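You operate a simulated robot arm through the tools that you are given. There is no shell and no other tool. Be economical: measure what you need, move in short steps, check, and stop when the job is done.

Carry out the task below with a simulated two-armed robot. There is one attempt and no reset: what you move stays moved.

TASK
Open the blue drawer of the parts table, take the blue relay from the front half of the parts table and leave it in the inside of the blue drawer of the parts table, then shut the drawer. Then put the yellow torque key of the far cab on the top of the small grey stand away in the inside of the blue tray in the far cab. Then take the blue pad on the top of the small grey stand and put it away on the ledge behind the roller lane. The order counts. Set down upright: yellow torque key of the far cab.

It is judged by the outcome, as a careful person would: the job done as asked, and still so three seconds after it is handed in. It fails if anything else is knocked over, pushed out of place, dropped, spilled or broken.

THE ROBOT
Two 6-joint arms with two-finger grippers on one trunk, on a base that drives. Base frame: it is fixed to the floor where the robot stands at the start and does not move with it; the origin is under the middle of the robot, x ahead of it, y to its left, z up; the surface under the hand at the start is at about z = 800. Units: mm, rad, N and s.
The left shoulder is at the start at [30, 178, 838], the right one opposite. With the tool pointing down near the work surface each hand reaches from about 100 to 840 mm from the robot's upright axis, wherever it stands, measured 20 degrees to its own side. Places, roughly: blue drawer of the parts table [600, -100, 600]; blue pad [250, 2500, 750]; inside of the blue drawer of the parts table [700, -100, 600]; inside of the blue tray in the far cab (29x14 cm) [-2800, 1600, 660]; ledge behind the roller lane (94x19 cm) [7560, 6580, 900]; yellow torque key of the far cab [250, 2250, 750]. Payload 2.54 kg a hand.
Tool frame (each hand has its own): the origin (TCP) lies between the finger pads and is the grasp point; the fingertips stand 30 mm ahead of it; z points along the fingers, y is the line along which they close. The gripper opens to 116 mm. The gripper's body begins 95 mm behind the TCP.
Orientation is told as [roll, pitch, yaw] about the base's x, y, z axes, in that order, counted from this pose: with the fingers straight down and closing along the base's y, the tool's x points along the base's -x, its y along +y and its z along -z.

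THE INTERFACE
- The arms move only by the tool step_arm. It takes "left_commands", "right_commands" or both (then of equal length, played together; a hand with none holds still); each is a list of rows, each an object (a shift or turn left out is 0, a gripper value left out holds the last) with "rotation": the turn, a rotation vector about the base's x, y, z in rad, a list of three; "slide": the shift along the base's x, y, z in mm, a list of three; "hand": the finger opening in mm, from 0 to 116. In form: [{"rotation": [rx, ry, rz], "slide": [tx, ty, tz], "hand": hand}, ...]. A call has 1 to 10 rows; each row shifts and turns the commanded pose from where the row before left it. A row lasts 0.2 s, in which the tool goes at most 50 mm and 0.15 rad; a call with a longer step from one row to the next is refused whole, and so is a gripper value outside its range. A pose out of reach is approached as far as the arm can. The call stops where the force on the tool passes 40 N (or 10 N more than at its start, if that is more) or the arm is blocked; 0.2 s more then pass. Each finger travels about 153 mm/s and halts on what it meets, pressing with about 38 N; the grip force reading is that of the motor and also rises with nothing between the fingers. The clock runs only during rows and for 0.2 s after the last one: add rows that do not move to give the fingers time. It gives the time, the measured TCP pose, the force on the tool (base axes), the opening and the grip force at its end, in the units of the frame above (readings bear some noise), with the torque about the TCP (base axes, N m) and any sound that the robot's microphone picked up.
- Cameras (640 x 400 px; columns grow to the right, rows downward): "scene" is now at [42.7, 2.5, 1553.2]; the picture's right is [0.05, -1.00, 0.00], its down [-0.80, -0.04, -0.60] and it looks along [0.60, 0.03, -0.80] (base axes); focal length 295 px, centre (320, 200). "left" rides on the left gripper at [69, 15, -122] in its tool frame; the picture's right is [-0.21, 0.98, 0.00], its down [-0.83, -0.18, -0.53] and it looks along [-0.52, -0.11, 0.85] (tool axes); focal length 251 px, centre (320, 200). "right" rides on the right gripper at [69, -15, -122] in its tool frame; the picture's right is [0.21, 0.98, 0.00], its down [-0.83, 0.18, -0.53] and it looks along [-0.52, 0.11, 0.85] (tool axes); focal length 251 px, centre (320, 200). There is no depth. A picture from a camera that has moved, and an enlarged one, comes with that camera's place and axes in the base frame and with its lens.
- capture(camera): a new picture of that camera. It takes no simulated time.
- move_column(by): slides the trunk up (or, below 0, down) by that many mm; the arms and the scene camera ride with it, the base frame stays. It gives what a move gives, with no picture.
- base_move(legs): drives the robot by 1 to 6 legs, each [ahead, left, turn to the left] in mm, mm and rad, along the robot's own axes; the way and the turn of a leg run together, so that a leg with both is an arc; at most 1500 mm and 3.142 rad a leg. The arms and the cameras ride along, it lands a little off, and it stops where it bumps. It gives what a move gives.
- turn_head(pan, tilt): turns the head with the scene camera to pan (to the left, within 2.496 rad either way) and tilt (down, from -0.506 to 1.204), counted from straight ahead of the robot. It gives what a move gives.
- close_up(camera, box): a new picture of the part [left, top, right, bottom] of that camera's present view, enlarged. It takes no simulated time.
- sign_off(): hands the job in; it is judged then, once.

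Work in short steps. Places have to be worked out from the pictures, the camera data and where the tool is seen: move nearer, look again, correct. Check each grasp and each placing, and mend what went wrong. You have 165 turns and 138 pictures in all, those below and enlarged ones among them. Open the grippers and draw the arms clear of the work before you hand the job in, unless the task says otherwise; then end with one line.

The tools are called after ">>>" by a JSON object that holds its "name" and its "arguments". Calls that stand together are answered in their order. step_arm: Moves the arms, as the interface text tells. Its arguments: {"type":"object","properties":{"left_commands":{"type":"array","items":{"type":"object","properties":{"rotation":{"type":"array","items":{"type":"number"}},"slide":{"type":"array","items":{"type":"number"}},"hand":{"type":"number"}}}},"right_commands":{"type":"array","items":{"type":"object","properties":{"rotation":{"type":"array","items":{"type":"number"}},"slide":{"type":"array","items":{"type":"number"}},"hand":{"type":"number"}}}}},"required":[]} The other tools are called the same way: move_column (by) slides the trunk up or down; base_move (legs) drives the base; turn_head (pan, tilt) turns the head that bears the scene camera; capture (camera) takes a picture; close_up (camera, box) takes an enlarged picture of a part of a camera's view; sign_off () hands the job in.

At the start:

```text
clock: 0.0
left_ee_pos: [548.7, 198.6, 1042.5]
left_ee_rot: [0.0, 0.0, 0.001]
left_contact_force: [-0.1, -0.5, -0.9]
left_ft_torque: [0.0, -0.04, 0.03]
left_opening: 116.1
left_grasp_force: 0.0
right_ee_pos: [514.2, -244.6, 1094.8]
right_ee_rot: [-0.001, 0.0, 0.001]
right_contact_force: [0.0, -0.9, 0.0]
right_ft_torque: [0.01, 0.0, -0.02]
right_opening: 116.1
right_grasp_force: 0.0
trunk travel left (down, up): [-50.0, 490.0]
robot x, y, heading: [-0.7, 0.2, 0.002]
head pan, tilt: [0.051, 0.932]
```

scene: 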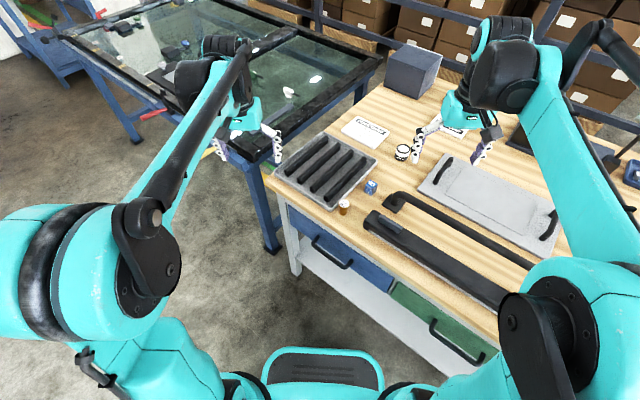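
right: 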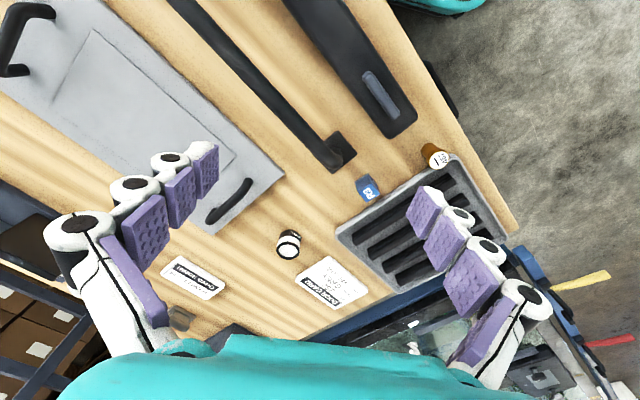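
left: 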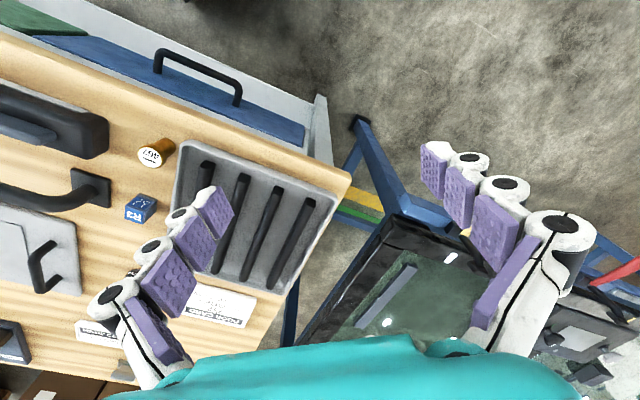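

I start with an enlarged look at the drawer area to measure the handle and the relay.

>>> {"name": "close_up", "arguments": {"camera": "scene", "box": [240, 120, 480, 300]}}

>>> {"name": "close_up", "arguments": {"camera": "left", "box": [60, 20, 360, 240]}}

```text
2.22 times, centred on (360, 210) of scene
camera zoom: at [42.7, 2.5, 1553.2], right [0.05, -1.0, 0.0], down [-0.8, -0.04, -0.6], along [0.6, 0.03, -0.8], focal length 655 px, centre (231, 178)
```

zoom: 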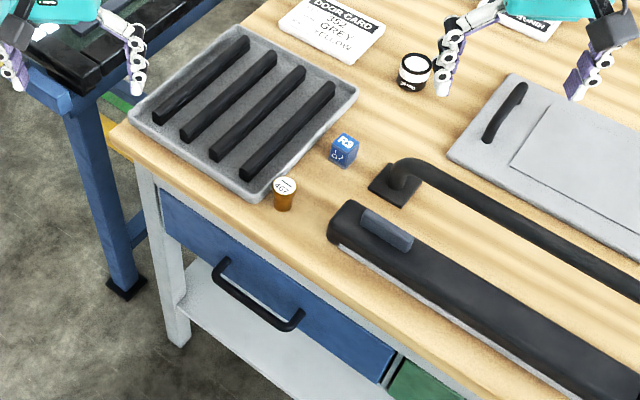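

```text
1.82 times, centred on (210, 130) of left
camera zoom: at [480.8, 212.8, 1164.6], right [0.21, 0.98, 0.0], down [0.83, -0.18, 0.53], along [0.52, -0.11, -0.85], focal length 457 px, centre (520, 327)
```

zoom: 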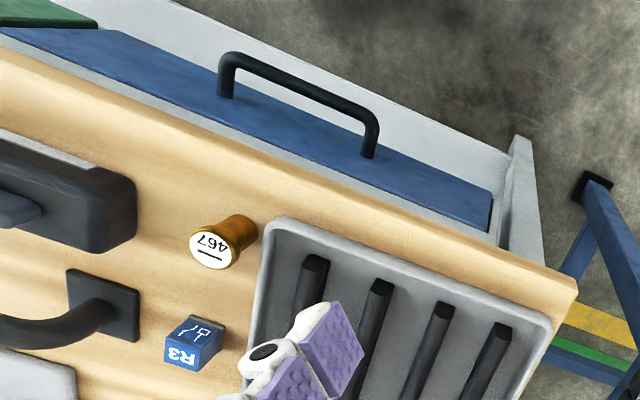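

The table is turned about 32° to the robot: its front edge runs along roughly (-0.53,-0.85), and the drawer pulls out toward (-0.85,+0.53). I place the handle near (480,-15,685). I back off and square up to the table.

>>> {"name": "base_move", "arguments": {"legs": [[-170, 106, 0], [0, 0, -0.559]]}}

>>> {"name": "turn_head", "arguments": {"pan": 0.25, "tilt": 0.8}}

>>> {"name": "capture", "arguments": {"camera": "scene"}}

>>> {"name": "capture", "arguments": {"camera": "left"}}

```text
clock: 3.2
left_ee_pos: [399.6, -18.8, 1043.5]
left_ee_rot: [-0.001, -0.001, -0.561]
left_contact_force: [0.4, 0.0, 0.0]
left_ft_torque: [0.0, 0.0, 0.01]
left_opening: 115.8
left_grasp_force: 0.2
right_ee_pos: [135.9, -374.2, 1093.3]
right_ee_rot: [0.0, 0.0, -0.56]
right_contact_force: [-0.1, -0.2, 0.8]
right_ft_torque: [-0.01, -0.02, 0.01]
right_opening: 116.0
right_grasp_force: 0.0
trunk travel left (down, up): [-50.0, 490.0]
robot x, y, heading: [-173.2, 108.7, -0.561]
head pan, tilt: [0.051, 0.932]
```

```text
clock: 3.9
left_ee_pos: [401.6, -17.7, 1041.3]
left_ee_rot: [0.001, 0.001, -0.561]
left_contact_force: [0.9, 0.3, -0.1]
left_ft_torque: [0.04, -0.01, 0.0]
left_opening: 115.9
left_grasp_force: 0.0
right_ee_pos: [136.3, -373.8, 1094.3]
right_ee_rot: [0.0, 0.0, -0.56]
right_contact_force: [-0.3, 0.9, -0.4]
right_ft_torque: [0.0, 0.0, -0.02]
right_opening: 116.2
right_grasp_force: 0.0
trunk travel left (down, up): [-50.0, 490.0]
robot x, y, heading: [-165.5, 105.2, -0.561]
head pan, tilt: [0.25, 0.799]
```

```text
132 pictures are left
camera scene: at [-118.9, 96.2, 1563.4], right [-0.31, -0.95, 0.0], down [-0.68, 0.22, -0.7], along [0.66, -0.21, -0.72], focal length 295 px, centre (320, 200)
```

scene: 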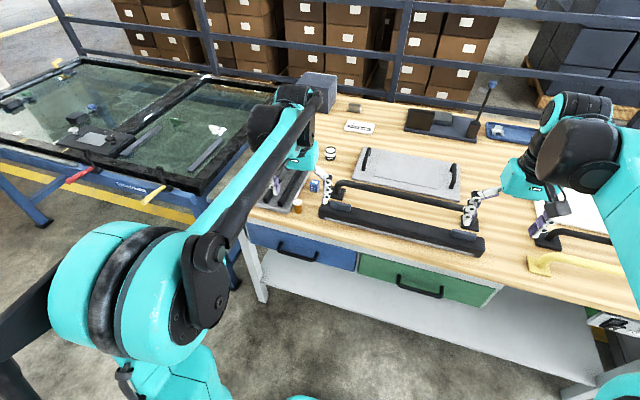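

```text
131 pictures are left
camera left: at [351.1, 31.6, 1164.7], right [0.7, 0.71, 0.0], down [0.6, -0.59, 0.53], along [0.38, -0.37, -0.85], focal length 251 px, centre (320, 200)
```

left: 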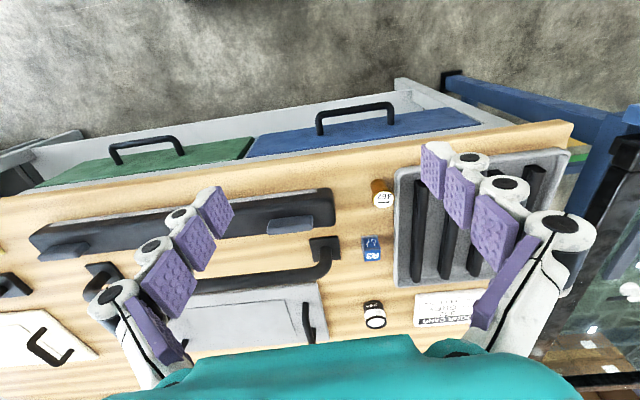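

Both views put the handle centre near (462,-2,705) and the table heading nearer -0.645. I back off a little more to leave room for the pull, then pitch the left hand to point at the drawer.

>>> {"name": "base_move", "arguments": {"legs": [[-180, 0, -0.084]]}}

>>> {"name": "step_arm", "arguments": {"left_commands": [{"slide": [0, 0, -30], "rotation": [-0.09, -0.12, 0]}, {"slide": [0, 0, -30], "rotation": [-0.09, -0.12, 0]}, {"slide": [0, 0, -30], "rotation": [-0.09, -0.12, 0]}, {"slide": [0, 0, -30], "rotation": [-0.09, -0.12, 0]}, {"slide": [0, 0, -30], "rotation": [-0.09, -0.12, 0]}, {"slide": [0, 0, -30], "rotation": [-0.09, -0.12, 0]}]}}

>>> {"name": "capture", "arguments": {"camera": "left"}}

>>> {"name": "capture", "arguments": {"camera": "scene"}}

```text
clock: 5.4
left_ee_pos: [240.5, 37.1, 1043.2]
left_ee_rot: [0.001, -0.002, -0.641]
left_contact_force: [-0.1, 0.7, 0.1]
left_ft_torque: [-0.03, -0.01, -0.01]
left_opening: 116.3
left_grasp_force: 0.0
right_ee_pos: [-51.5, -296.3, 1094.4]
right_ee_rot: [0.001, -0.001, -0.639]
right_contact_force: [-1.7, 0.4, 1.1]
right_ft_torque: [-0.09, -0.05, 0.01]
right_opening: 116.1
right_grasp_force: 0.0
trunk travel left (down, up): [-50.0, 490.0]
robot x, y, heading: [-317.0, 207.3, -0.637]
head pan, tilt: [0.25, 0.799]
```

```text
clock: 6.8
left_ee_pos: [244.0, 35.7, 863.9]
left_ee_rot: [-0.003, -0.902, -0.64]
left_contact_force: [0.1, 0.4, -0.7]
left_ft_torque: [-0.01, -0.04, 0.02]
left_opening: 116.1
left_grasp_force: 0.1
right_ee_pos: [-49.5, -298.0, 1093.3]
right_ee_rot: [0.0, 0.001, -0.64]
right_contact_force: [0.2, -0.2, 0.2]
right_ft_torque: [-0.05, 0.06, 0.01]
right_opening: 116.1
right_grasp_force: 0.0
trunk travel left (down, up): [-50.0, 490.0]
robot x, y, heading: [-316.3, 208.1, -0.646]
head pan, tilt: [0.25, 0.799]
```

```text
130 pictures are left
camera left: at [142.5, 130.9, 884.6], right [0.69, 0.7, 0.17], down [-0.03, -0.2, 0.98], along [0.72, -0.68, -0.12], focal length 251 px, centre (320, 200)
```

left: 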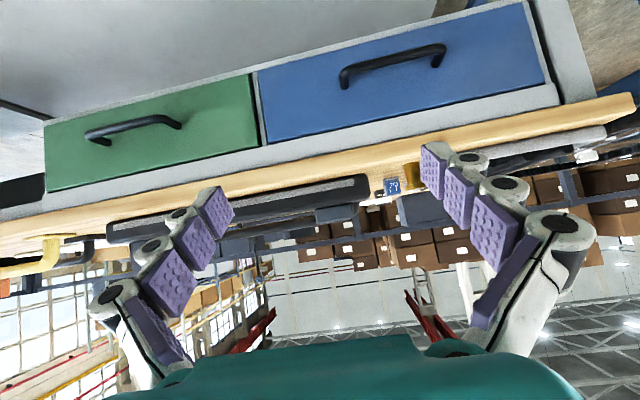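

```text
129 pictures are left
camera scene: at [-264.7, 191.9, 1563.3], right [-0.38, -0.92, 0.0], down [-0.66, 0.27, -0.7], along [0.64, -0.27, -0.72], focal length 295 px, centre (320, 200)
```

scene: 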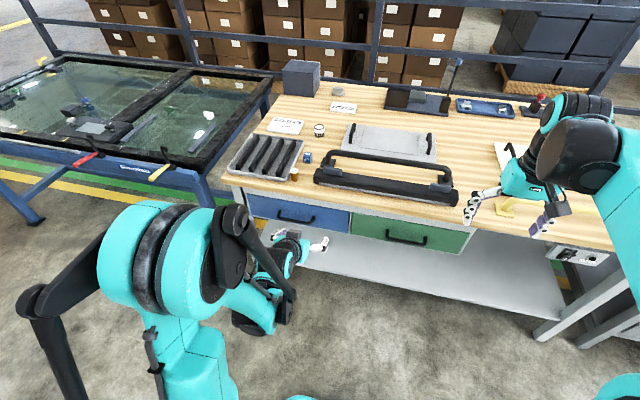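

I zoom in on the handle in the scene view to settle a small mismatch between the two views.

>>> {"name": "close_up", "arguments": {"camera": "scene", "box": [230, 130, 390, 270]}}

>>> {"name": "close_up", "arguments": {"camera": "left", "box": [230, 10, 560, 220]}}

```text
2.86 times, centred on (310, 200) of scene
camera zoom: at [-264.7, 191.9, 1563.3], right [-0.38, -0.92, 0.0], down [-0.66, 0.27, -0.7], along [0.64, -0.27, -0.72], focal length 842 px, centre (349, 200)
```

zoom: 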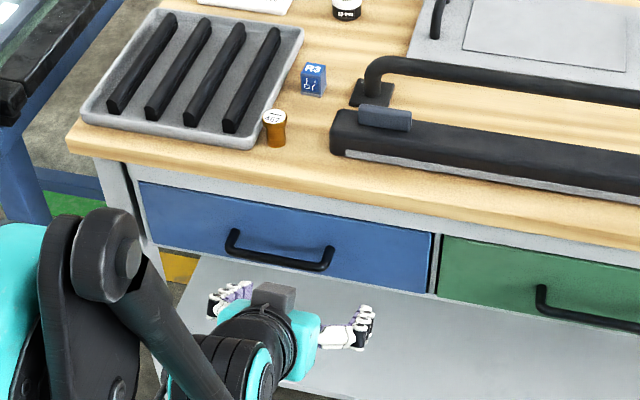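

```text
1.90 times, centred on (395, 115) of left
camera zoom: at [142.5, 130.9, 884.6], right [0.69, 0.7, 0.17], down [-0.03, -0.2, 0.98], along [0.72, -0.68, -0.12], focal length 479 px, centre (177, 362)
```

zoom: 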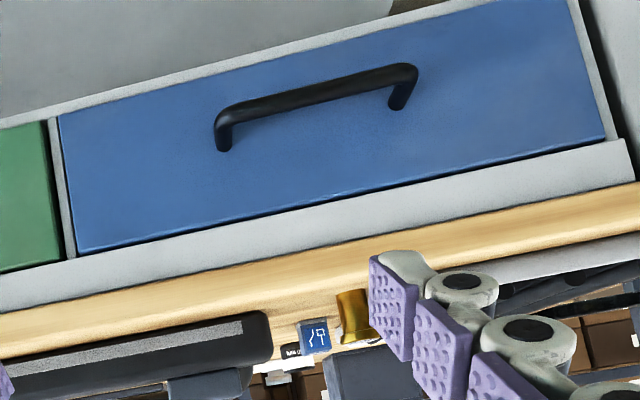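

The handle centre is about (441,4,688), with the bar running along (0.57,0.82). I move to a pre-grasp pose with the fingers nearly horizontal and the opening straddling the bar vertically.

>>> {"name": "step_arm", "arguments": {"left_commands": [{"slide": [20, 8, -35], "rotation": [-0.073, -0.097, 0], "hand": 70}, {"slide": [20, 8, -35], "rotation": [-0.073, -0.097, 0]}, {"slide": [20, 8, -35], "rotation": [-0.073, -0.097, 0]}, {"slide": [20, 8, -35], "rotation": [-0.073, -0.097, 0]}, {"slide": [20, 7, -35], "rotation": [-0.073, -0.097, 0]}]}}

>>> {"name": "capture", "arguments": {"camera": "left"}}

>>> {"name": "close_up", "arguments": {"camera": "scene", "box": [230, 130, 390, 270]}}

```text
clock: 8.0
left_ee_pos: [463.3, 21.8, 844.7]
left_ee_rot: [-0.04, -1.509, -0.603]
left_contact_force: [-0.6, 0.3, 1.5]
left_ft_torque: [-0.03, -0.04, -0.01]
left_opening: 69.9
left_grasp_force: 0.1
left hand out of reach, approached as far as the arm can: row 1, 2, 3, 4, 5
right_ee_pos: [-48.5, -295.8, 1092.0]
right_ee_rot: [0.0, 0.001, -0.64]
right_contact_force: [0.9, 0.0, -0.2]
right_ft_torque: [0.0, 0.02, -0.04]
right_opening: 116.1
right_grasp_force: 0.1
trunk travel left (down, up): [-50.0, 490.0]
robot x, y, heading: [-315.8, 204.4, -0.639]
head pan, tilt: [0.25, 0.799]
```

```text
126 pictures are left
camera left: at [372.8, 109.2, 784.3], right [0.6, 0.77, 0.21], down [-0.49, 0.14, 0.86], along [0.63, -0.62, 0.47], focal length 251 px, centre (320, 200)
```

left: 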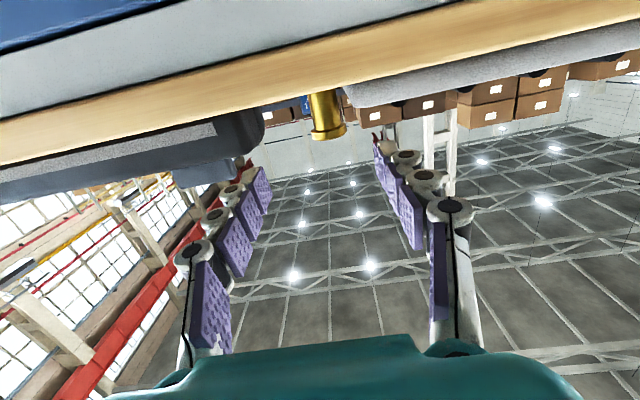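

```text
2.86 times, centred on (310, 200) of scene
camera zoom: at [-264.2, 192.6, 1563.3], right [-0.38, -0.92, 0.0], down [-0.66, 0.27, -0.7], along [0.64, -0.27, -0.72], focal length 842 px, centre (349, 200)
```

zoom: 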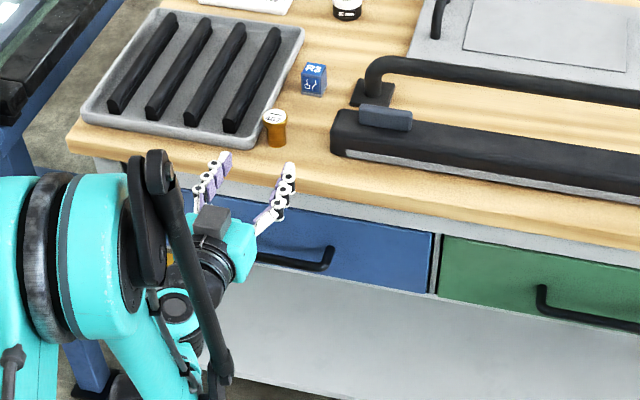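

The closing axis stayed horizontal and the pose was out of reach. Instead I will hook the bar: closed fingers pointing straight down, lowered into the roughly 34 mm gap behind the bar. First I back away and bring the hand down-pointing again.

>>> {"name": "step_arm", "arguments": {"left_commands": [{"slide": [-25, 20, 20], "rotation": [0.085, 0.115, 0], "hand": 70}, {"slide": [-25, 20, 20], "rotation": [0.085, 0.115, 0]}, {"slide": [-25, 20, 20], "rotation": [0.085, 0.115, 0]}, {"slide": [-25, 20, 20], "rotation": [0.085, 0.115, 0]}, {"slide": [0, 0, 20], "rotation": [0.085, 0.115, 0], "hand": 0}, {"slide": [0, 0, 20], "rotation": [0.085, 0.115, 0]}, {"slide": [0, 0, 20], "rotation": [0.085, 0.115, 0]}, {"slide": [0, 0, 20], "rotation": [0.085, 0.115, 0]}, {"slide": [0, 0, 20], "rotation": [0.085, 0.115, 0]}, {"slide": [0, 0, 0], "rotation": [0.085, 0.115, 0]}]}}

```text
clock: 10.2
left_ee_pos: [362.9, 100.8, 1025.4]
left_ee_rot: [-0.007, -0.075, -0.634]
left_contact_force: [0.8, 0.0, 0.0]
left_ft_torque: [-0.03, 0.02, 0.0]
left_opening: 0.0
left_grasp_force: 28.7
right_ee_pos: [-49.5, -297.3, 1093.1]
right_ee_rot: [0.001, 0.001, -0.641]
right_contact_force: [-0.2, -0.4, -0.6]
right_ft_torque: [0.01, 0.03, 0.01]
right_opening: 116.0
right_grasp_force: 0.0
trunk travel left (down, up): [-50.0, 490.0]
robot x, y, heading: [-315.0, 208.4, -0.642]
head pan, tilt: [0.25, 0.799]
```

Now I hover above the gap at about (456,-7), staying above table-top height, and look.

>>> {"name": "step_arm", "arguments": {"left_commands": [{"slide": [18.6, -21.5, -37], "rotation": [0.045, 0.06, 0]}, {"slide": [18.6, -21.5, -37]}, {"slide": [18.6, -21.5, -37]}, {"slide": [18.6, -21.5, -37]}, {"slide": [18.6, -21.5, -37]}, {}]}}

>>> {"name": "capture", "arguments": {"camera": "left"}}

>>> {"name": "close_up", "arguments": {"camera": "scene", "box": [230, 130, 390, 270]}}

```text
clock: 11.6
left_ee_pos: [458.3, -4.2, 840.0]
left_ee_rot: [-0.007, -0.003, -0.635]
left_contact_force: [-0.5, -0.1, -0.2]
left_ft_torque: [0.0, -0.04, 0.01]
left_opening: 0.0
left_grasp_force: 29.0
right_ee_pos: [-50.6, -295.4, 1093.7]
right_ee_rot: [-0.002, 0.0, -0.641]
right_contact_force: [-0.7, -0.1, 0.8]
right_ft_torque: [0.01, 0.02, -0.01]
right_opening: 116.0
right_grasp_force: 0.0
trunk travel left (down, up): [-50.0, 490.0]
robot x, y, heading: [-317.5, 208.6, -0.643]
head pan, tilt: [0.25, 0.799]
```

```text
124 pictures are left
camera left: at [412.3, 50.3, 962.1], right [0.75, 0.66, -0.01], down [0.56, -0.63, 0.54], along [0.35, -0.41, -0.84], focal length 251 px, centre (320, 200)
```

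left: 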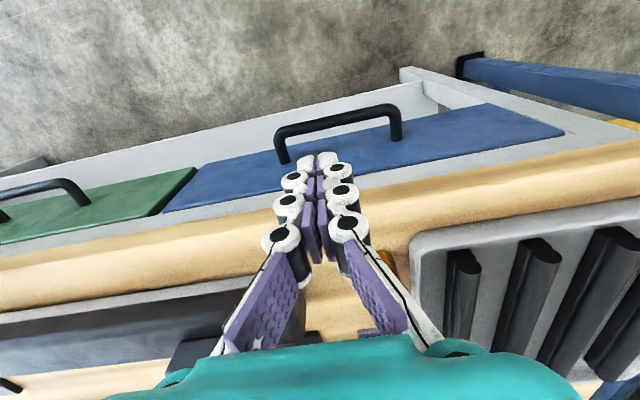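

```text
2.86 times, centred on (310, 200) of scene
camera zoom: at [-267.2, 193.2, 1563.5], right [-0.38, -0.92, 0.0], down [-0.66, 0.27, -0.7], along [0.64, -0.27, -0.72], focal length 842 px, centre (349, 200)
```

zoom: 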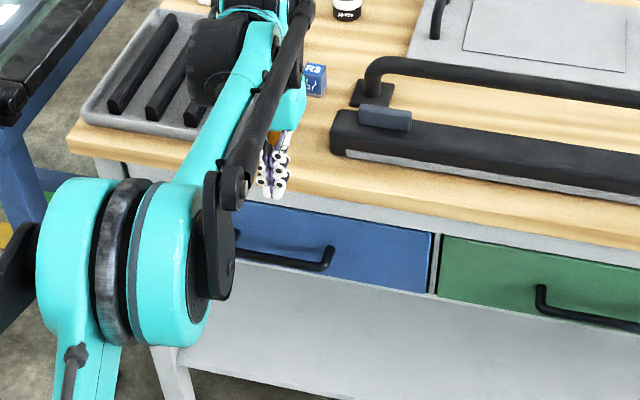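

Closer view gives the bar centre near (474,-2,667) with the drawer face about 35 mm behind it. Hooking with 22 mm wide fingers is too tight, so I turn the hand 90° to put one 10 mm finger behind the bar, and will tilt it so the gripper body clears the table edge.

>>> {"name": "step_arm", "arguments": {"left_commands": [{"slide": [-20, 15, 20], "rotation": [0, 0, 0.148]}, {"slide": [-20, 15, 20], "rotation": [0, 0, 0.148]}, {"slide": [-20, 15, 0], "rotation": [0, 0, 0.148], "hand": 34}, {"rotation": [0, 0, 0.148]}, {"rotation": [0, 0, 0.148]}, {"rotation": [0, 0, 0.148]}, {"rotation": [0, 0, 0.148]}, {"rotation": [0, 0, 0.148]}, {"rotation": [0, 0, 0.148]}, {"rotation": [0, 0, 0.148]}]}}

>>> {"name": "step_arm", "arguments": {"left_commands": [{"rotation": [0, 0, 0.09]}, {"rotation": [-0.074, -0.101, 0]}, {"rotation": [-0.074, -0.101, 0]}, {"rotation": [-0.074, -0.101, 0]}, {"rotation": [-0.074, -0.101, 0]}, {}]}}

>>> {"name": "capture", "arguments": {"camera": "left"}}

>>> {"name": "close_up", "arguments": {"camera": "scene", "box": [230, 130, 390, 270]}}

```text
clock: 13.8
left_ee_pos: [396.1, 39.0, 880.2]
left_ee_rot: [-0.008, -0.002, 0.849]
left_contact_force: [0.7, -0.5, 0.4]
left_ft_torque: [-0.04, 0.01, 0.02]
left_opening: 33.9
left_grasp_force: 0.1
right_ee_pos: [-50.1, -296.2, 1093.9]
right_ee_rot: [-0.002, 0.001, -0.639]
right_contact_force: [-0.7, -0.8, -0.4]
right_ft_torque: [0.01, 0.01, 0.01]
right_opening: 116.1
right_grasp_force: 0.0
trunk travel left (down, up): [-50.0, 490.0]
robot x, y, heading: [-313.0, 206.5, -0.638]
head pan, tilt: [0.25, 0.799]
```

```text
clock: 15.2
left_ee_pos: [396.6, 38.4, 880.2]
left_ee_rot: [-0.51, -0.004, 0.938]
left_contact_force: [1.0, 0.2, -1.1]
left_ft_torque: [0.04, 0.02, 0.0]
left_opening: 33.9
left_grasp_force: 0.1
right_ee_pos: [-49.9, -296.1, 1093.4]
right_ee_rot: [-0.001, -0.001, -0.64]
right_contact_force: [0.1, 0.0, -1.0]
right_ft_torque: [0.0, 0.01, 0.01]
right_opening: 116.0
right_grasp_force: 0.1
trunk travel left (down, up): [-50.0, 490.0]
robot x, y, heading: [-314.4, 211.9, -0.636]
head pan, tilt: [0.25, 0.799]
```

```text
122 pictures are left
camera left: at [297.3, 25.7, 980.4], right [-0.56, 0.68, -0.48], down [0.41, 0.72, 0.56], along [0.72, 0.12, -0.68], focal length 251 px, centre (320, 200)
```

left: 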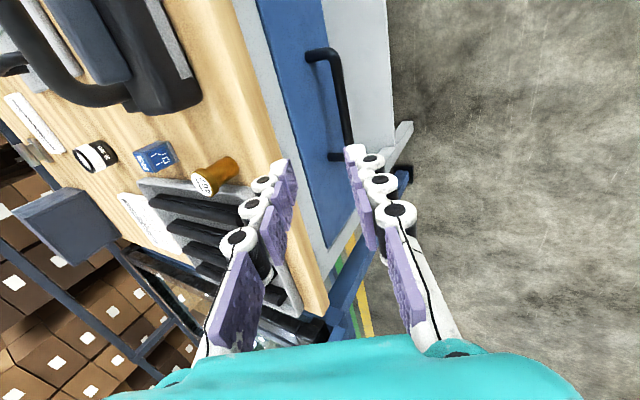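

```text
2.86 times, centred on (310, 200) of scene
camera zoom: at [-266.2, 192.6, 1563.4], right [-0.38, -0.92, 0.0], down [-0.66, 0.27, -0.7], along [0.64, -0.27, -0.72], focal length 842 px, centre (349, 200)
```

zoom: 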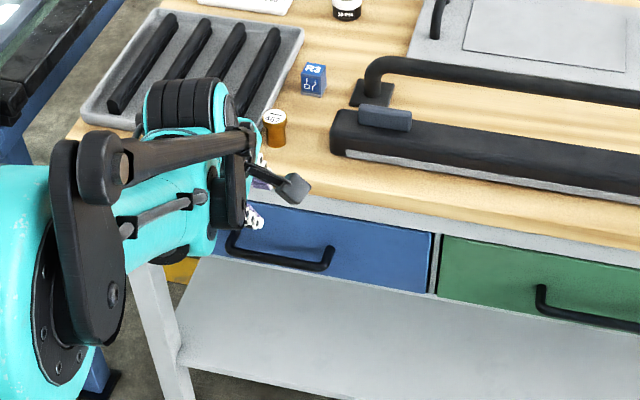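

The bar measures again near (470,-4,667). I descend to a pre-grasp point 100 mm back along the tilted finger direction and check.

>>> {"name": "step_arm", "arguments": {"left_commands": [{"slide": [9, -3, -36]}, {"slide": [9, -3, -36]}, {"slide": [9, -3, -35]}, {}]}}

>>> {"name": "capture", "arguments": {"camera": "left"}}

```text
clock: 16.2
left_ee_pos: [424.7, 31.0, 775.1]
left_ee_rot: [-0.508, -0.003, 0.938]
left_contact_force: [-0.1, -0.4, -0.1]
left_ft_torque: [0.0, -0.06, 0.02]
left_opening: 33.9
left_grasp_force: 0.0
right_ee_pos: [-51.0, -297.2, 1094.4]
right_ee_rot: [0.001, 0.0, -0.641]
right_contact_force: [-0.8, -0.5, -0.2]
right_ft_torque: [-0.02, 0.01, 0.0]
right_opening: 116.1
right_grasp_force: 0.1
trunk travel left (down, up): [-50.0, 490.0]
robot x, y, heading: [-312.6, 208.6, -0.642]
head pan, tilt: [0.25, 0.799]
```

```text
120 pictures are left
camera left: at [325.7, 18.4, 874.3], right [-0.56, 0.68, -0.47], down [0.41, 0.72, 0.56], along [0.72, 0.12, -0.68], focal length 251 px, centre (320, 200)
```

left: 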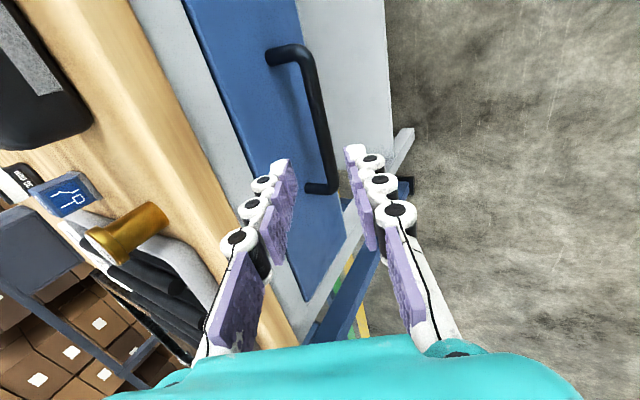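

The bar lines up between the fingers. I advance most of the way along the finger direction.

>>> {"name": "step_arm", "arguments": {"left_commands": [{"slide": [9, -7, -21]}, {"slide": [9, -7, -21]}, {"slide": [9, -7, -21]}, {}]}}

>>> {"name": "capture", "arguments": {"camera": "left"}}

>>> {"name": "close_up", "arguments": {"camera": "scene", "box": [230, 130, 390, 270]}}

```text
clock: 17.2
left_ee_pos: [450.9, 9.0, 711.7]
left_ee_rot: [-0.509, -0.004, 0.937]
left_contact_force: [-0.5, -0.2, 0.1]
left_ft_torque: [-0.03, -0.05, -0.01]
left_opening: 34.0
left_grasp_force: 0.1
right_ee_pos: [-50.0, -295.8, 1092.4]
right_ee_rot: [0.001, 0.0, -0.642]
right_contact_force: [0.5, 0.4, -0.4]
right_ft_torque: [0.01, -0.04, 0.0]
right_opening: 116.1
right_grasp_force: 0.1
trunk travel left (down, up): [-50.0, 490.0]
robot x, y, heading: [-315.7, 206.8, -0.644]
head pan, tilt: [0.25, 0.799]
```

```text
119 pictures are left
camera left: at [351.8, -3.8, 811.1], right [-0.56, 0.68, -0.47], down [0.41, 0.72, 0.56], along [0.72, 0.12, -0.68], focal length 251 px, centre (320, 200)
```

left: 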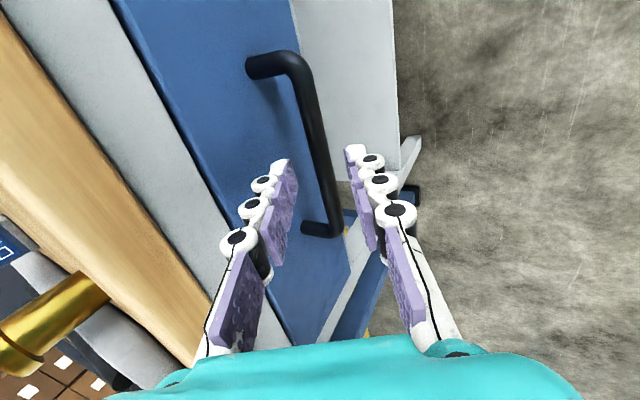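

```text
2.86 times, centred on (310, 200) of scene
camera zoom: at [-266.6, 192.9, 1563.5], right [-0.38, -0.92, 0.0], down [-0.66, 0.27, -0.7], along [0.64, -0.27, -0.72], focal length 842 px, centre (349, 200)
```

zoom: 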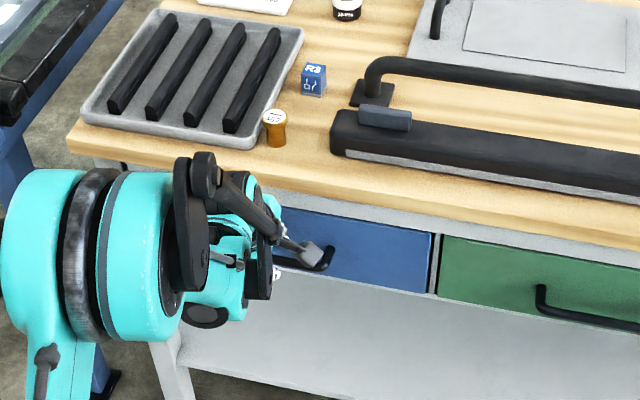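

The bar runs midway between the fingers. I go the last 30 mm and close.

>>> {"name": "step_arm", "arguments": {"left_commands": [{"slide": [6, -4.5, -14]}, {"slide": [6, -4.5, -14]}, {}]}}

>>> {"name": "step_arm", "arguments": {"left_commands": [{"hand": 0}, {}, {}]}}

>>> {"name": "capture", "arguments": {"camera": "left"}}

```text
clock: 18.0
left_ee_pos: [461.9, -1.9, 684.7]
left_ee_rot: [-0.509, -0.004, 0.937]
left_contact_force: [-0.6, 1.4, -0.4]
left_ft_torque: [0.0, 0.01, -0.04]
left_opening: 34.3
left_grasp_force: 0.0
right_ee_pos: [-51.2, -297.4, 1093.2]
right_ee_rot: [-0.001, 0.0, -0.642]
right_contact_force: [-0.8, 0.5, -0.1]
right_ft_torque: [-0.03, 0.01, 0.02]
right_opening: 116.0
right_grasp_force: 0.1
trunk travel left (down, up): [-50.0, 490.0]
robot x, y, heading: [-315.0, 210.7, -0.643]
head pan, tilt: [0.25, 0.799]
```

```text
clock: 18.8
left_ee_pos: [461.6, -0.6, 685.0]
left_ee_rot: [-0.507, -0.004, 0.937]
left_contact_force: [0.7, -0.8, 0.7]
left_ft_torque: [-0.31, 0.18, 0.42]
left_opening: 13.1
left_grasp_force: 40.1
right_ee_pos: [-50.3, -296.3, 1092.8]
right_ee_rot: [0.001, 0.001, -0.642]
right_contact_force: [0.1, 0.1, -0.9]
right_ft_torque: [-0.01, -0.03, 0.01]
right_opening: 116.2
right_grasp_force: 0.0
trunk travel left (down, up): [-50.0, 490.0]
robot x, y, heading: [-311.7, 206.9, -0.638]
head pan, tilt: [0.25, 0.799]
```

```text
117 pictures are left
camera left: at [363.4, -13.0, 783.3], right [-0.56, 0.68, -0.47], down [0.41, 0.72, 0.56], along [0.72, 0.12, -0.68], focal length 251 px, centre (320, 200)
```

left: 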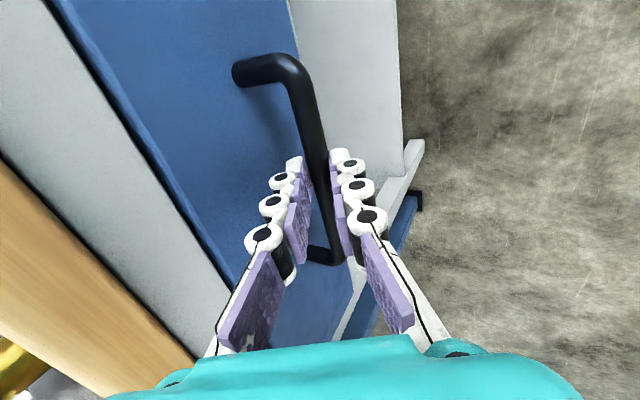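

The bar is held (13 mm opening). I pull along (-0.80,0.60).

>>> {"name": "step_arm", "arguments": {"left_commands": [{"slide": [-8, 6, 0]}, {"slide": [-16, 12, 0]}, {"slide": [-16, 12, 0]}, {"slide": [-16, 12, 0]}, {"slide": [-16, 12, 0]}, {"slide": [-16, 12, 0]}]}}

```text
clock: 20.2
left_ee_pos: [371.4, 65.1, 683.1]
left_ee_rot: [-0.508, -0.005, 0.938]
left_contact_force: [-4.4, -3.6, 16.9]
left_ft_torque: [-0.8, 0.38, 0.18]
left_opening: 13.2
left_grasp_force: 39.3
right_ee_pos: [-51.0, -297.1, 1094.5]
right_ee_rot: [-0.001, -0.001, -0.643]
right_contact_force: [-0.8, -0.3, -0.2]
right_ft_torque: [-0.03, 0.01, 0.02]
right_opening: 115.9
right_grasp_force: 0.0
trunk travel left (down, up): [-50.0, 490.0]
robot x, y, heading: [-316.6, 206.8, -0.641]
head pan, tilt: [0.25, 0.799]
```

It moved 110 mm with little resistance. I continue, with a slight z correction.

>>> {"name": "step_arm", "arguments": {"left_commands": [{"slide": [-16, 12, 1]}, {"slide": [-16, 12, 1]}, {"slide": [-16, 12, 0]}, {"slide": [-16, 12, 0]}, {"slide": [-16, 12, 0]}, {"slide": [-16, 12, 0]}]}}

>>> {"name": "capture", "arguments": {"camera": "scene"}}

```text
clock: 21.6
left_ee_pos: [313.9, 125.8, 718.7]
left_ee_rot: [-0.508, -0.004, 0.938]
left_contact_force: [-0.7, -0.4, 0.4]
left_ft_torque: [-0.04, 0.01, 0.01]
left_opening: 0.0
left_grasp_force: 28.8
left hand out of reach, approached as far as the arm can: row 3, 4, 5, 6
right_ee_pos: [-49.8, -296.3, 1093.2]
right_ee_rot: [0.0, -0.001, -0.642]
right_contact_force: [-0.6, 0.6, -0.2]
right_ft_torque: [-0.02, -0.02, 0.01]
right_opening: 116.0
right_grasp_force: 0.0
trunk travel left (down, up): [-50.0, 490.0]
robot x, y, heading: [-313.3, 204.9, -0.642]
head pan, tilt: [0.25, 0.799]
```

```text
116 pictures are left
camera scene: at [-267.2, 193.6, 1563.6], right [-0.38, -0.92, 0.0], down [-0.66, 0.27, -0.7], along [0.64, -0.27, -0.72], focal length 295 px, centre (320, 200)
```

scene: 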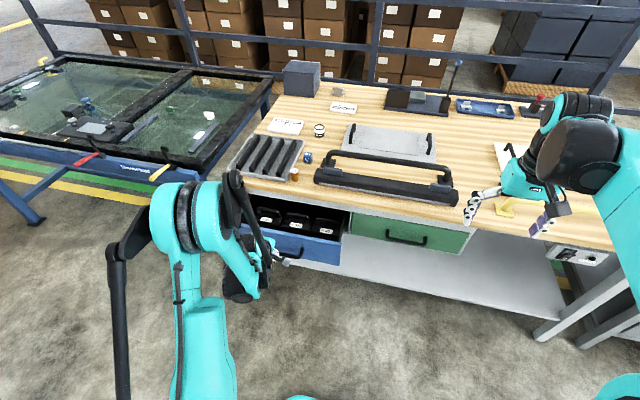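

The arm ran out of reach and slipped off, but the drawer is open about 150 mm, with dark bins inside. I raise the hand clear and look into the drawer.

>>> {"name": "step_arm", "arguments": {"left_commands": [{"slide": [-8, 6, 45], "rotation": [0.074, 0.101, 0]}, {"slide": [-8, 6, 45], "rotation": [0.074, 0.101, 0]}, {"slide": [0, 0, 45], "rotation": [0.074, 0.101, 0]}, {"slide": [0, 0, 45], "rotation": [0.074, 0.101, 0]}, {"slide": [0, 0, 45], "hand": 80}, {"slide": [0, 0, 45]}]}}

>>> {"name": "close_up", "arguments": {"camera": "scene", "box": [210, 120, 400, 290]}}

```text
clock: 23.0
left_ee_pos: [297.2, 136.2, 987.8]
left_ee_rot: [-0.005, -0.002, 0.935]
left_contact_force: [-0.5, 0.3, 0.4]
left_ft_torque: [0.01, -0.03, -0.04]
left_opening: 79.9
left_grasp_force: 0.1
right_ee_pos: [-49.9, -296.9, 1092.8]
right_ee_rot: [0.001, -0.001, -0.641]
right_contact_force: [0.1, 0.1, -0.2]
right_ft_torque: [0.01, -0.01, -0.03]
right_opening: 116.2
right_grasp_force: 0.0
trunk travel left (down, up): [-50.0, 490.0]
robot x, y, heading: [-314.3, 209.8, -0.643]
head pan, tilt: [0.25, 0.799]
```

```text
2.35 times, centred on (305, 205) of scene
camera zoom: at [-266.6, 192.7, 1563.5], right [-0.38, -0.92, 0.0], down [-0.66, 0.27, -0.7], along [0.64, -0.27, -0.72], focal length 694 px, centre (355, 188)
```

zoom: 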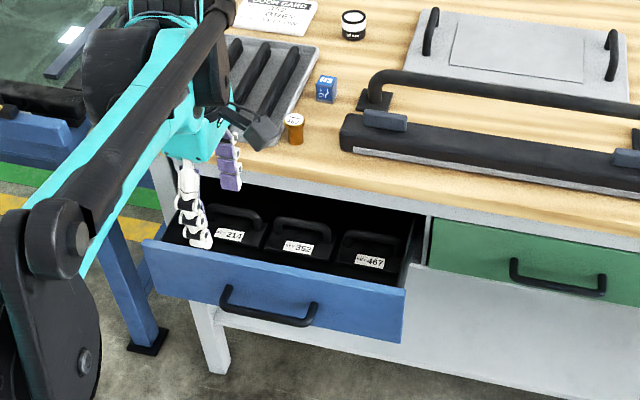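

I take a look with the left camera from here.

>>> {"name": "capture", "arguments": {"camera": "left"}}

```text
114 pictures are left
camera left: at [243.7, 89.7, 1109.4], right [-0.66, 0.75, -0.01], down [0.63, 0.56, 0.54], along [0.41, 0.35, -0.84], focal length 251 px, centre (320, 200)
```

left: 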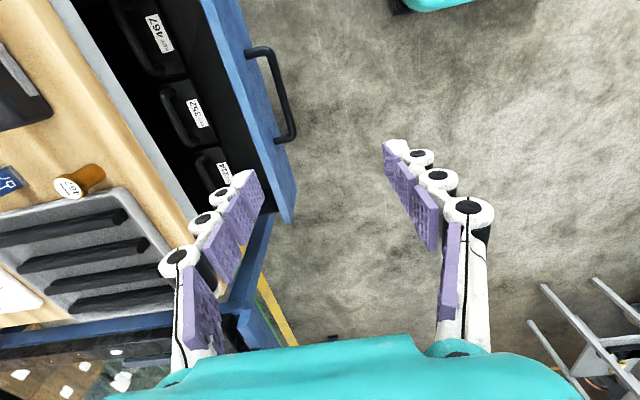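

The drawer is 138 mm open, with a free strip between its front panel and the three bins, which should do. I turn the hand back square to the table and drive forward to bring the relay into reach.

>>> {"name": "step_arm", "arguments": {"left_commands": [{"rotation": [0, 0, -0.148]}, {"rotation": [0, 0, -0.148]}, {"rotation": [0, 0, -0.148]}, {"rotation": [0, 0, -0.148]}, {"rotation": [0, 0, -0.148]}, {"rotation": [0, 0, -0.148]}, {"rotation": [0, 0, -0.148]}, {"rotation": [0, 0, -0.148]}, {"rotation": [0, 0, -0.148]}, {"rotation": [0, 0, -0.148]}]}}

>>> {"name": "base_move", "arguments": {"legs": [[200, 0, 0]]}}

>>> {"name": "capture", "arguments": {"camera": "left"}}

```text
clock: 25.2
left_ee_pos: [297.5, 136.4, 989.4]
left_ee_rot: [-0.008, -0.002, -0.547]
left_contact_force: [0.8, -0.4, 0.1]
left_ft_torque: [0.05, 0.02, -0.01]
left_opening: 80.1
left_grasp_force: 0.1
right_ee_pos: [-50.4, -297.8, 1093.4]
right_ee_rot: [0.001, 0.0, -0.641]
right_contact_force: [-0.2, 0.2, -1.2]
right_ft_torque: [0.04, 0.02, 0.0]
right_opening: 116.0
right_grasp_force: 0.1
trunk travel left (down, up): [-50.0, 490.0]
robot x, y, heading: [-316.5, 207.0, -0.636]
head pan, tilt: [0.25, 0.799]
```

```text
clock: 26.8
left_ee_pos: [459.1, 17.2, 988.5]
left_ee_rot: [-0.008, -0.002, -0.542]
left_contact_force: [-0.2, -0.6, -1.0]
left_ft_torque: [0.02, 0.04, 0.0]
left_opening: 79.9
left_grasp_force: 0.0
right_ee_pos: [110.9, -416.2, 1093.9]
right_ee_rot: [0.0, 0.001, -0.641]
right_contact_force: [0.1, 0.0, -0.4]
right_ft_torque: [0.02, 0.05, -0.02]
right_opening: 116.1
right_grasp_force: 0.1
trunk travel left (down, up): [-50.0, 490.0]
robot x, y, heading: [-157.6, 90.9, -0.637]
head pan, tilt: [0.25, 0.799]
```

```text
113 pictures are left
camera left: at [408.7, 66.9, 1110.4], right [0.69, 0.73, -0.01], down [0.61, -0.58, 0.54], along [0.39, -0.37, -0.84], focal length 251 px, centre (320, 200)
```

left: 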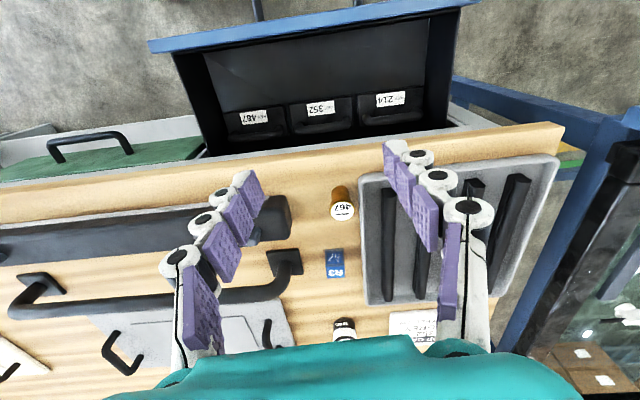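

The drawer's front strip is wide and clear. I move above the relay.

>>> {"name": "step_arm", "arguments": {"left_commands": [{"slide": [32, -24.5, -10], "rotation": [0, 0, -0.05]}, {"slide": [32, -24.5, -10], "rotation": [0, 0, -0.05]}, {"slide": [32, -24.5, -10]}, {"slide": [32, -24.5, -10]}, {"slide": [32, -24.5, -10]}, {"slide": [32, -24.5, -10]}, {}]}}

>>> {"name": "capture", "arguments": {"camera": "left"}}

```text
clock: 28.4
left_ee_pos: [649.8, -129.8, 929.9]
left_ee_rot: [-0.006, -0.003, -0.642]
left_contact_force: [-0.6, -0.3, 0.8]
left_ft_torque: [0.02, -0.03, 0.02]
left_opening: 80.4
left_grasp_force: 0.1
right_ee_pos: [109.0, -415.5, 1092.7]
right_ee_rot: [0.0, 0.001, -0.641]
right_contact_force: [-0.5, -0.1, -0.7]
right_ft_torque: [-0.03, -0.01, 0.0]
right_opening: 116.1
right_grasp_force: 0.1
trunk travel left (down, up): [-50.0, 490.0]
robot x, y, heading: [-157.7, 88.0, -0.641]
head pan, tilt: [0.25, 0.799]
```

```text
112 pictures are left
camera left: at [604.4, -74.1, 1053.0], right [0.76, 0.65, -0.01], down [0.55, -0.64, 0.54], along [0.35, -0.41, -0.84], focal length 251 px, centre (320, 200)
```

left: 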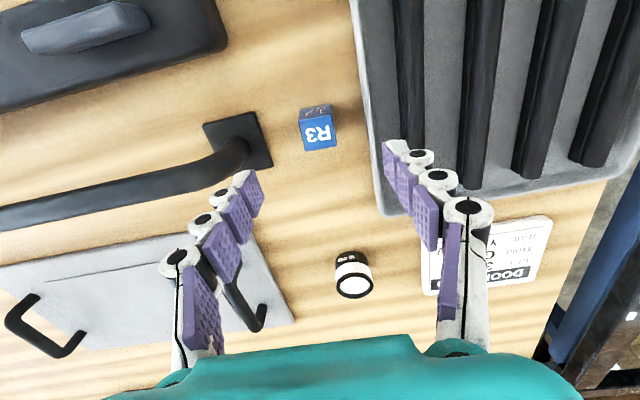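

The relay is right beneath the hand and aligned. I narrow the opening to 50 to clear the tray rim and handle block, then descend.

>>> {"name": "step_arm", "arguments": {"left_commands": [{"hand": 50}, {"slide": [0, 1, -25]}, {"slide": [0, 1, -25]}, {"slide": [0, 0, -25]}, {}]}}

>>> {"name": "capture", "arguments": {"camera": "left"}}

```text
clock: 29.6
left_ee_pos: [649.7, -126.4, 855.1]
left_ee_rot: [-0.008, -0.003, -0.64]
left_contact_force: [-0.4, -0.1, 0.0]
left_ft_torque: [-0.02, -0.01, 0.03]
left_opening: 50.1
left_grasp_force: 0.1
right_ee_pos: [110.7, -415.4, 1094.2]
right_ee_rot: [0.0, 0.002, -0.643]
right_contact_force: [0.7, -0.3, -0.2]
right_ft_torque: [0.03, 0.02, 0.02]
right_opening: 116.2
right_grasp_force: 0.1
trunk travel left (down, up): [-50.0, 490.0]
robot x, y, heading: [-152.9, 85.5, -0.639]
head pan, tilt: [0.25, 0.799]
```

```text
111 pictures are left
camera left: at [604.7, -71.1, 977.4], right [0.76, 0.65, -0.01], down [0.55, -0.64, 0.54], along [0.35, -0.41, -0.84], focal length 251 px, centre (320, 200)
```

left: 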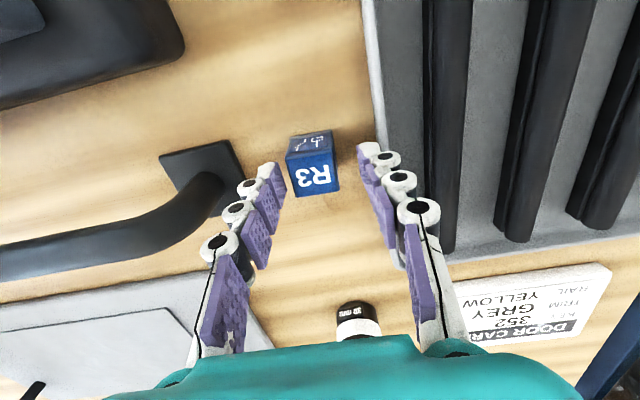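

A slight correction of (+1.5,-5), then down to grasp height and close.

>>> {"name": "step_arm", "arguments": {"left_commands": [{"slide": [1.5, -5, 0]}, {"slide": [0, 0, -10]}, {"slide": [0, 0, -9]}, {}, {"hand": 0}, {}, {}]}}

>>> {"name": "capture", "arguments": {"camera": "left"}}

```text
clock: 31.2
left_ee_pos: [650.7, -131.5, 834.6]
left_ee_rot: [-0.006, -0.001, -0.642]
left_contact_force: [-1.3, 0.1, 1.3]
left_ft_torque: [-0.01, -0.02, 0.01]
left_opening: 28.8
left_grasp_force: 38.1
right_ee_pos: [110.1, -416.8, 1093.7]
right_ee_rot: [0.0, 0.001, -0.639]
right_contact_force: [0.8, -0.3, -0.1]
right_ft_torque: [0.01, 0.02, -0.01]
right_opening: 115.7
right_grasp_force: 0.2
trunk travel left (down, up): [-50.0, 490.0]
robot x, y, heading: [-154.1, 89.6, -0.638]
head pan, tilt: [0.25, 0.799]
```

```text
110 pictures are left
camera left: at [606.2, -77.4, 957.2], right [0.76, 0.65, -0.01], down [0.55, -0.64, 0.54], along [0.35, -0.41, -0.84], focal length 251 px, centre (320, 200)
```

left: 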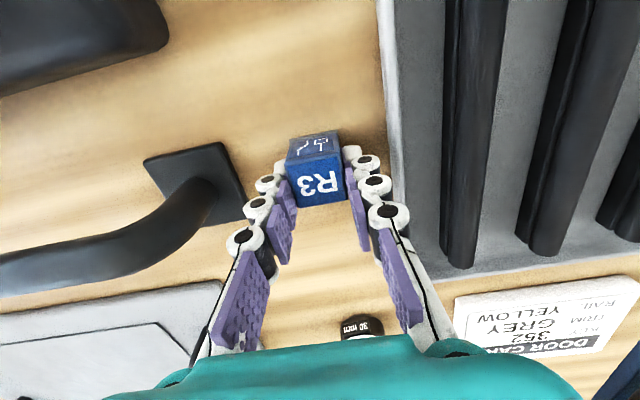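

The relay is held. I lift it and move back over the drawer, then look with the scene camera.

>>> {"name": "step_arm", "arguments": {"left_commands": [{"slide": [0, 0, 40]}, {"slide": [0, 0, 40]}, {"slide": [0, 0, 40]}, {"slide": [-30, 22, 10]}, {"slide": [-35, 26, 0]}, {"slide": [-35, 26, 0]}, {"slide": [-35, 26, 0]}, {"slide": [-35, 26, 0]}, {"slide": [-20, 15, 0]}, {}]}}

>>> {"name": "turn_head", "arguments": {"pan": 0.4, "tilt": 1.0}}

>>> {"name": "capture", "arguments": {"camera": "left"}}

>>> {"name": "capture", "arguments": {"camera": "scene"}}

```text
clock: 33.4
left_ee_pos: [454.8, 14.5, 961.3]
left_ee_rot: [-0.007, -0.001, -0.644]
left_contact_force: [0.0, -0.2, 0.1]
left_ft_torque: [0.02, 0.02, 0.02]
left_opening: 0.1
left_grasp_force: 29.3
left hand out of reach, approached as far as the arm can: row 3
right_ee_pos: [111.1, -415.7, 1092.6]
right_ee_rot: [0.001, 0.001, -0.639]
right_contact_force: [-0.7, -0.1, 0.6]
right_ft_torque: [-0.01, 0.01, -0.02]
right_opening: 116.0
right_grasp_force: 0.0
trunk travel left (down, up): [-50.0, 490.0]
robot x, y, heading: [-156.4, 93.0, -0.643]
head pan, tilt: [0.25, 0.799]
```

```text
clock: 34.1
left_ee_pos: [454.5, 13.3, 961.7]
left_ee_rot: [-0.008, -0.001, -0.641]
left_contact_force: [0.0, 0.6, 0.7]
left_ft_torque: [-0.01, -0.04, 0.0]
left_opening: 0.1
left_grasp_force: 28.6
right_ee_pos: [111.8, -416.0, 1093.2]
right_ee_rot: [0.001, 0.0, -0.641]
right_contact_force: [0.1, -0.2, -0.3]
right_ft_torque: [0.0, 0.0, -0.02]
right_opening: 116.1
right_grasp_force: 0.0
trunk travel left (down, up): [-50.0, 490.0]
robot x, y, heading: [-157.0, 90.5, -0.642]
head pan, tilt: [0.4, 1.0]
```

```text
109 pictures are left
camera left: at [410.0, 68.0, 1083.4], right [0.76, 0.65, -0.01], down [0.55, -0.64, 0.54], along [0.35, -0.41, -0.84], focal length 251 px, centre (320, 200)
```

left: 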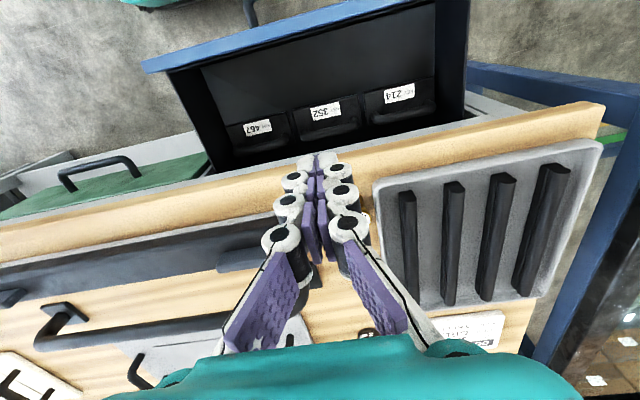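

```text
108 pictures are left
camera scene: at [-113.0, 87.4, 1548.4], right [-0.24, -0.97, 0.0], down [-0.82, 0.2, -0.54], along [0.53, -0.13, -0.84], focal length 295 px, centre (320, 200)
```

scene: 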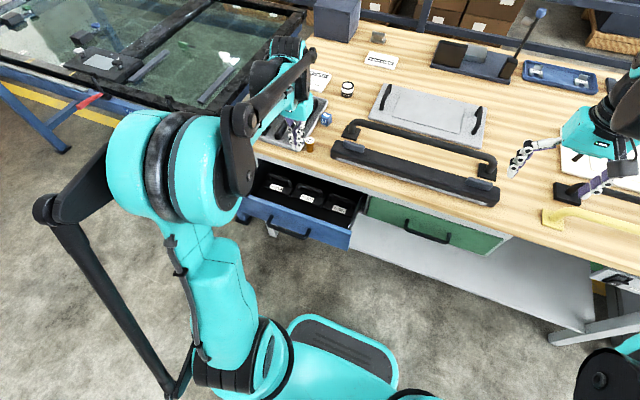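

The gripper is empty: the relay slipped out near the reach limit. I look at where it lies.

>>> {"name": "close_up", "arguments": {"camera": "scene", "box": [260, 80, 400, 170]}}

```text
4.44 times, centred on (330, 125) of scene
camera zoom: at [-113.0, 87.4, 1548.4], right [-0.24, -0.97, 0.0], down [-0.82, 0.2, -0.54], along [0.53, -0.13, -0.84], focal length 1310 px, centre (276, 533)
```

zoom: 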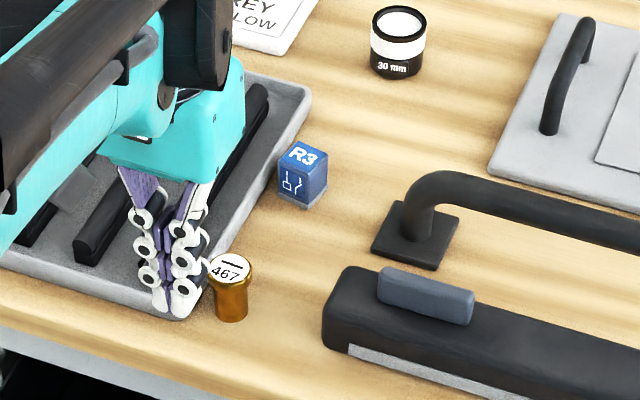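

The relay stands upright about 25 mm from where it was. I drive 100 mm closer for comfortable reach and look down at it again.

>>> {"name": "base_move", "arguments": {"legs": [[100, 0, 0]]}}

>>> {"name": "step_arm", "arguments": {"left_commands": [{"slide": [28, -20, 0], "hand": 50}, {"slide": [28, -20, 0]}, {"slide": [28, -20, -10]}, {"slide": [28, -20, -20]}, {"slide": [20, -13, -20]}, {}]}}

>>> {"name": "capture", "arguments": {"camera": "left"}}

```text
clock: 35.3
left_ee_pos: [535.7, -48.3, 960.1]
left_ee_rot: [-0.006, -0.001, -0.641]
left_contact_force: [0.4, -0.6, -1.0]
left_ft_torque: [0.01, 0.02, 0.0]
left_opening: 0.3
left_grasp_force: 28.3
right_ee_pos: [191.4, -477.2, 1092.0]
right_ee_rot: [0.0, 0.001, -0.64]
right_contact_force: [0.3, -0.2, -0.5]
right_ft_torque: [0.05, 0.1, 0.01]
right_opening: 116.0
right_grasp_force: 0.0
trunk travel left (down, up): [-50.0, 490.0]
robot x, y, heading: [-78.1, 27.3, -0.641]
head pan, tilt: [0.4, 1.0]
```

```text
clock: 36.7
left_ee_pos: [666.0, -140.3, 912.5]
left_ee_rot: [-0.006, -0.003, -0.641]
left_contact_force: [0.2, 0.3, -0.4]
left_ft_torque: [-0.03, 0.03, 0.0]
left_opening: 49.8
left_grasp_force: 0.0
right_ee_pos: [191.6, -476.4, 1092.0]
right_ee_rot: [0.002, 0.0, -0.64]
right_contact_force: [-0.6, -0.4, 0.1]
right_ft_torque: [-0.01, 0.01, 0.05]
right_opening: 115.9
right_grasp_force: 0.0
trunk travel left (down, up): [-50.0, 490.0]
robot x, y, heading: [-73.1, 29.5, -0.642]
head pan, tilt: [0.4, 1.0]
```

```text
106 pictures are left
camera left: at [622.0, -85.5, 1035.4], right [0.76, 0.65, -0.01], down [0.55, -0.64, 0.54], along [0.35, -0.41, -0.84], focal length 251 px, centre (320, 200)
```

left: 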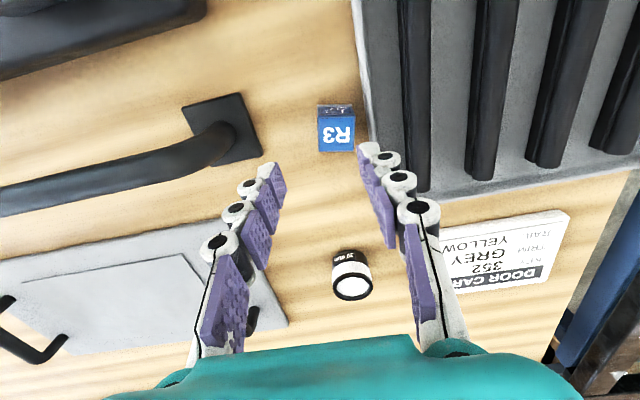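

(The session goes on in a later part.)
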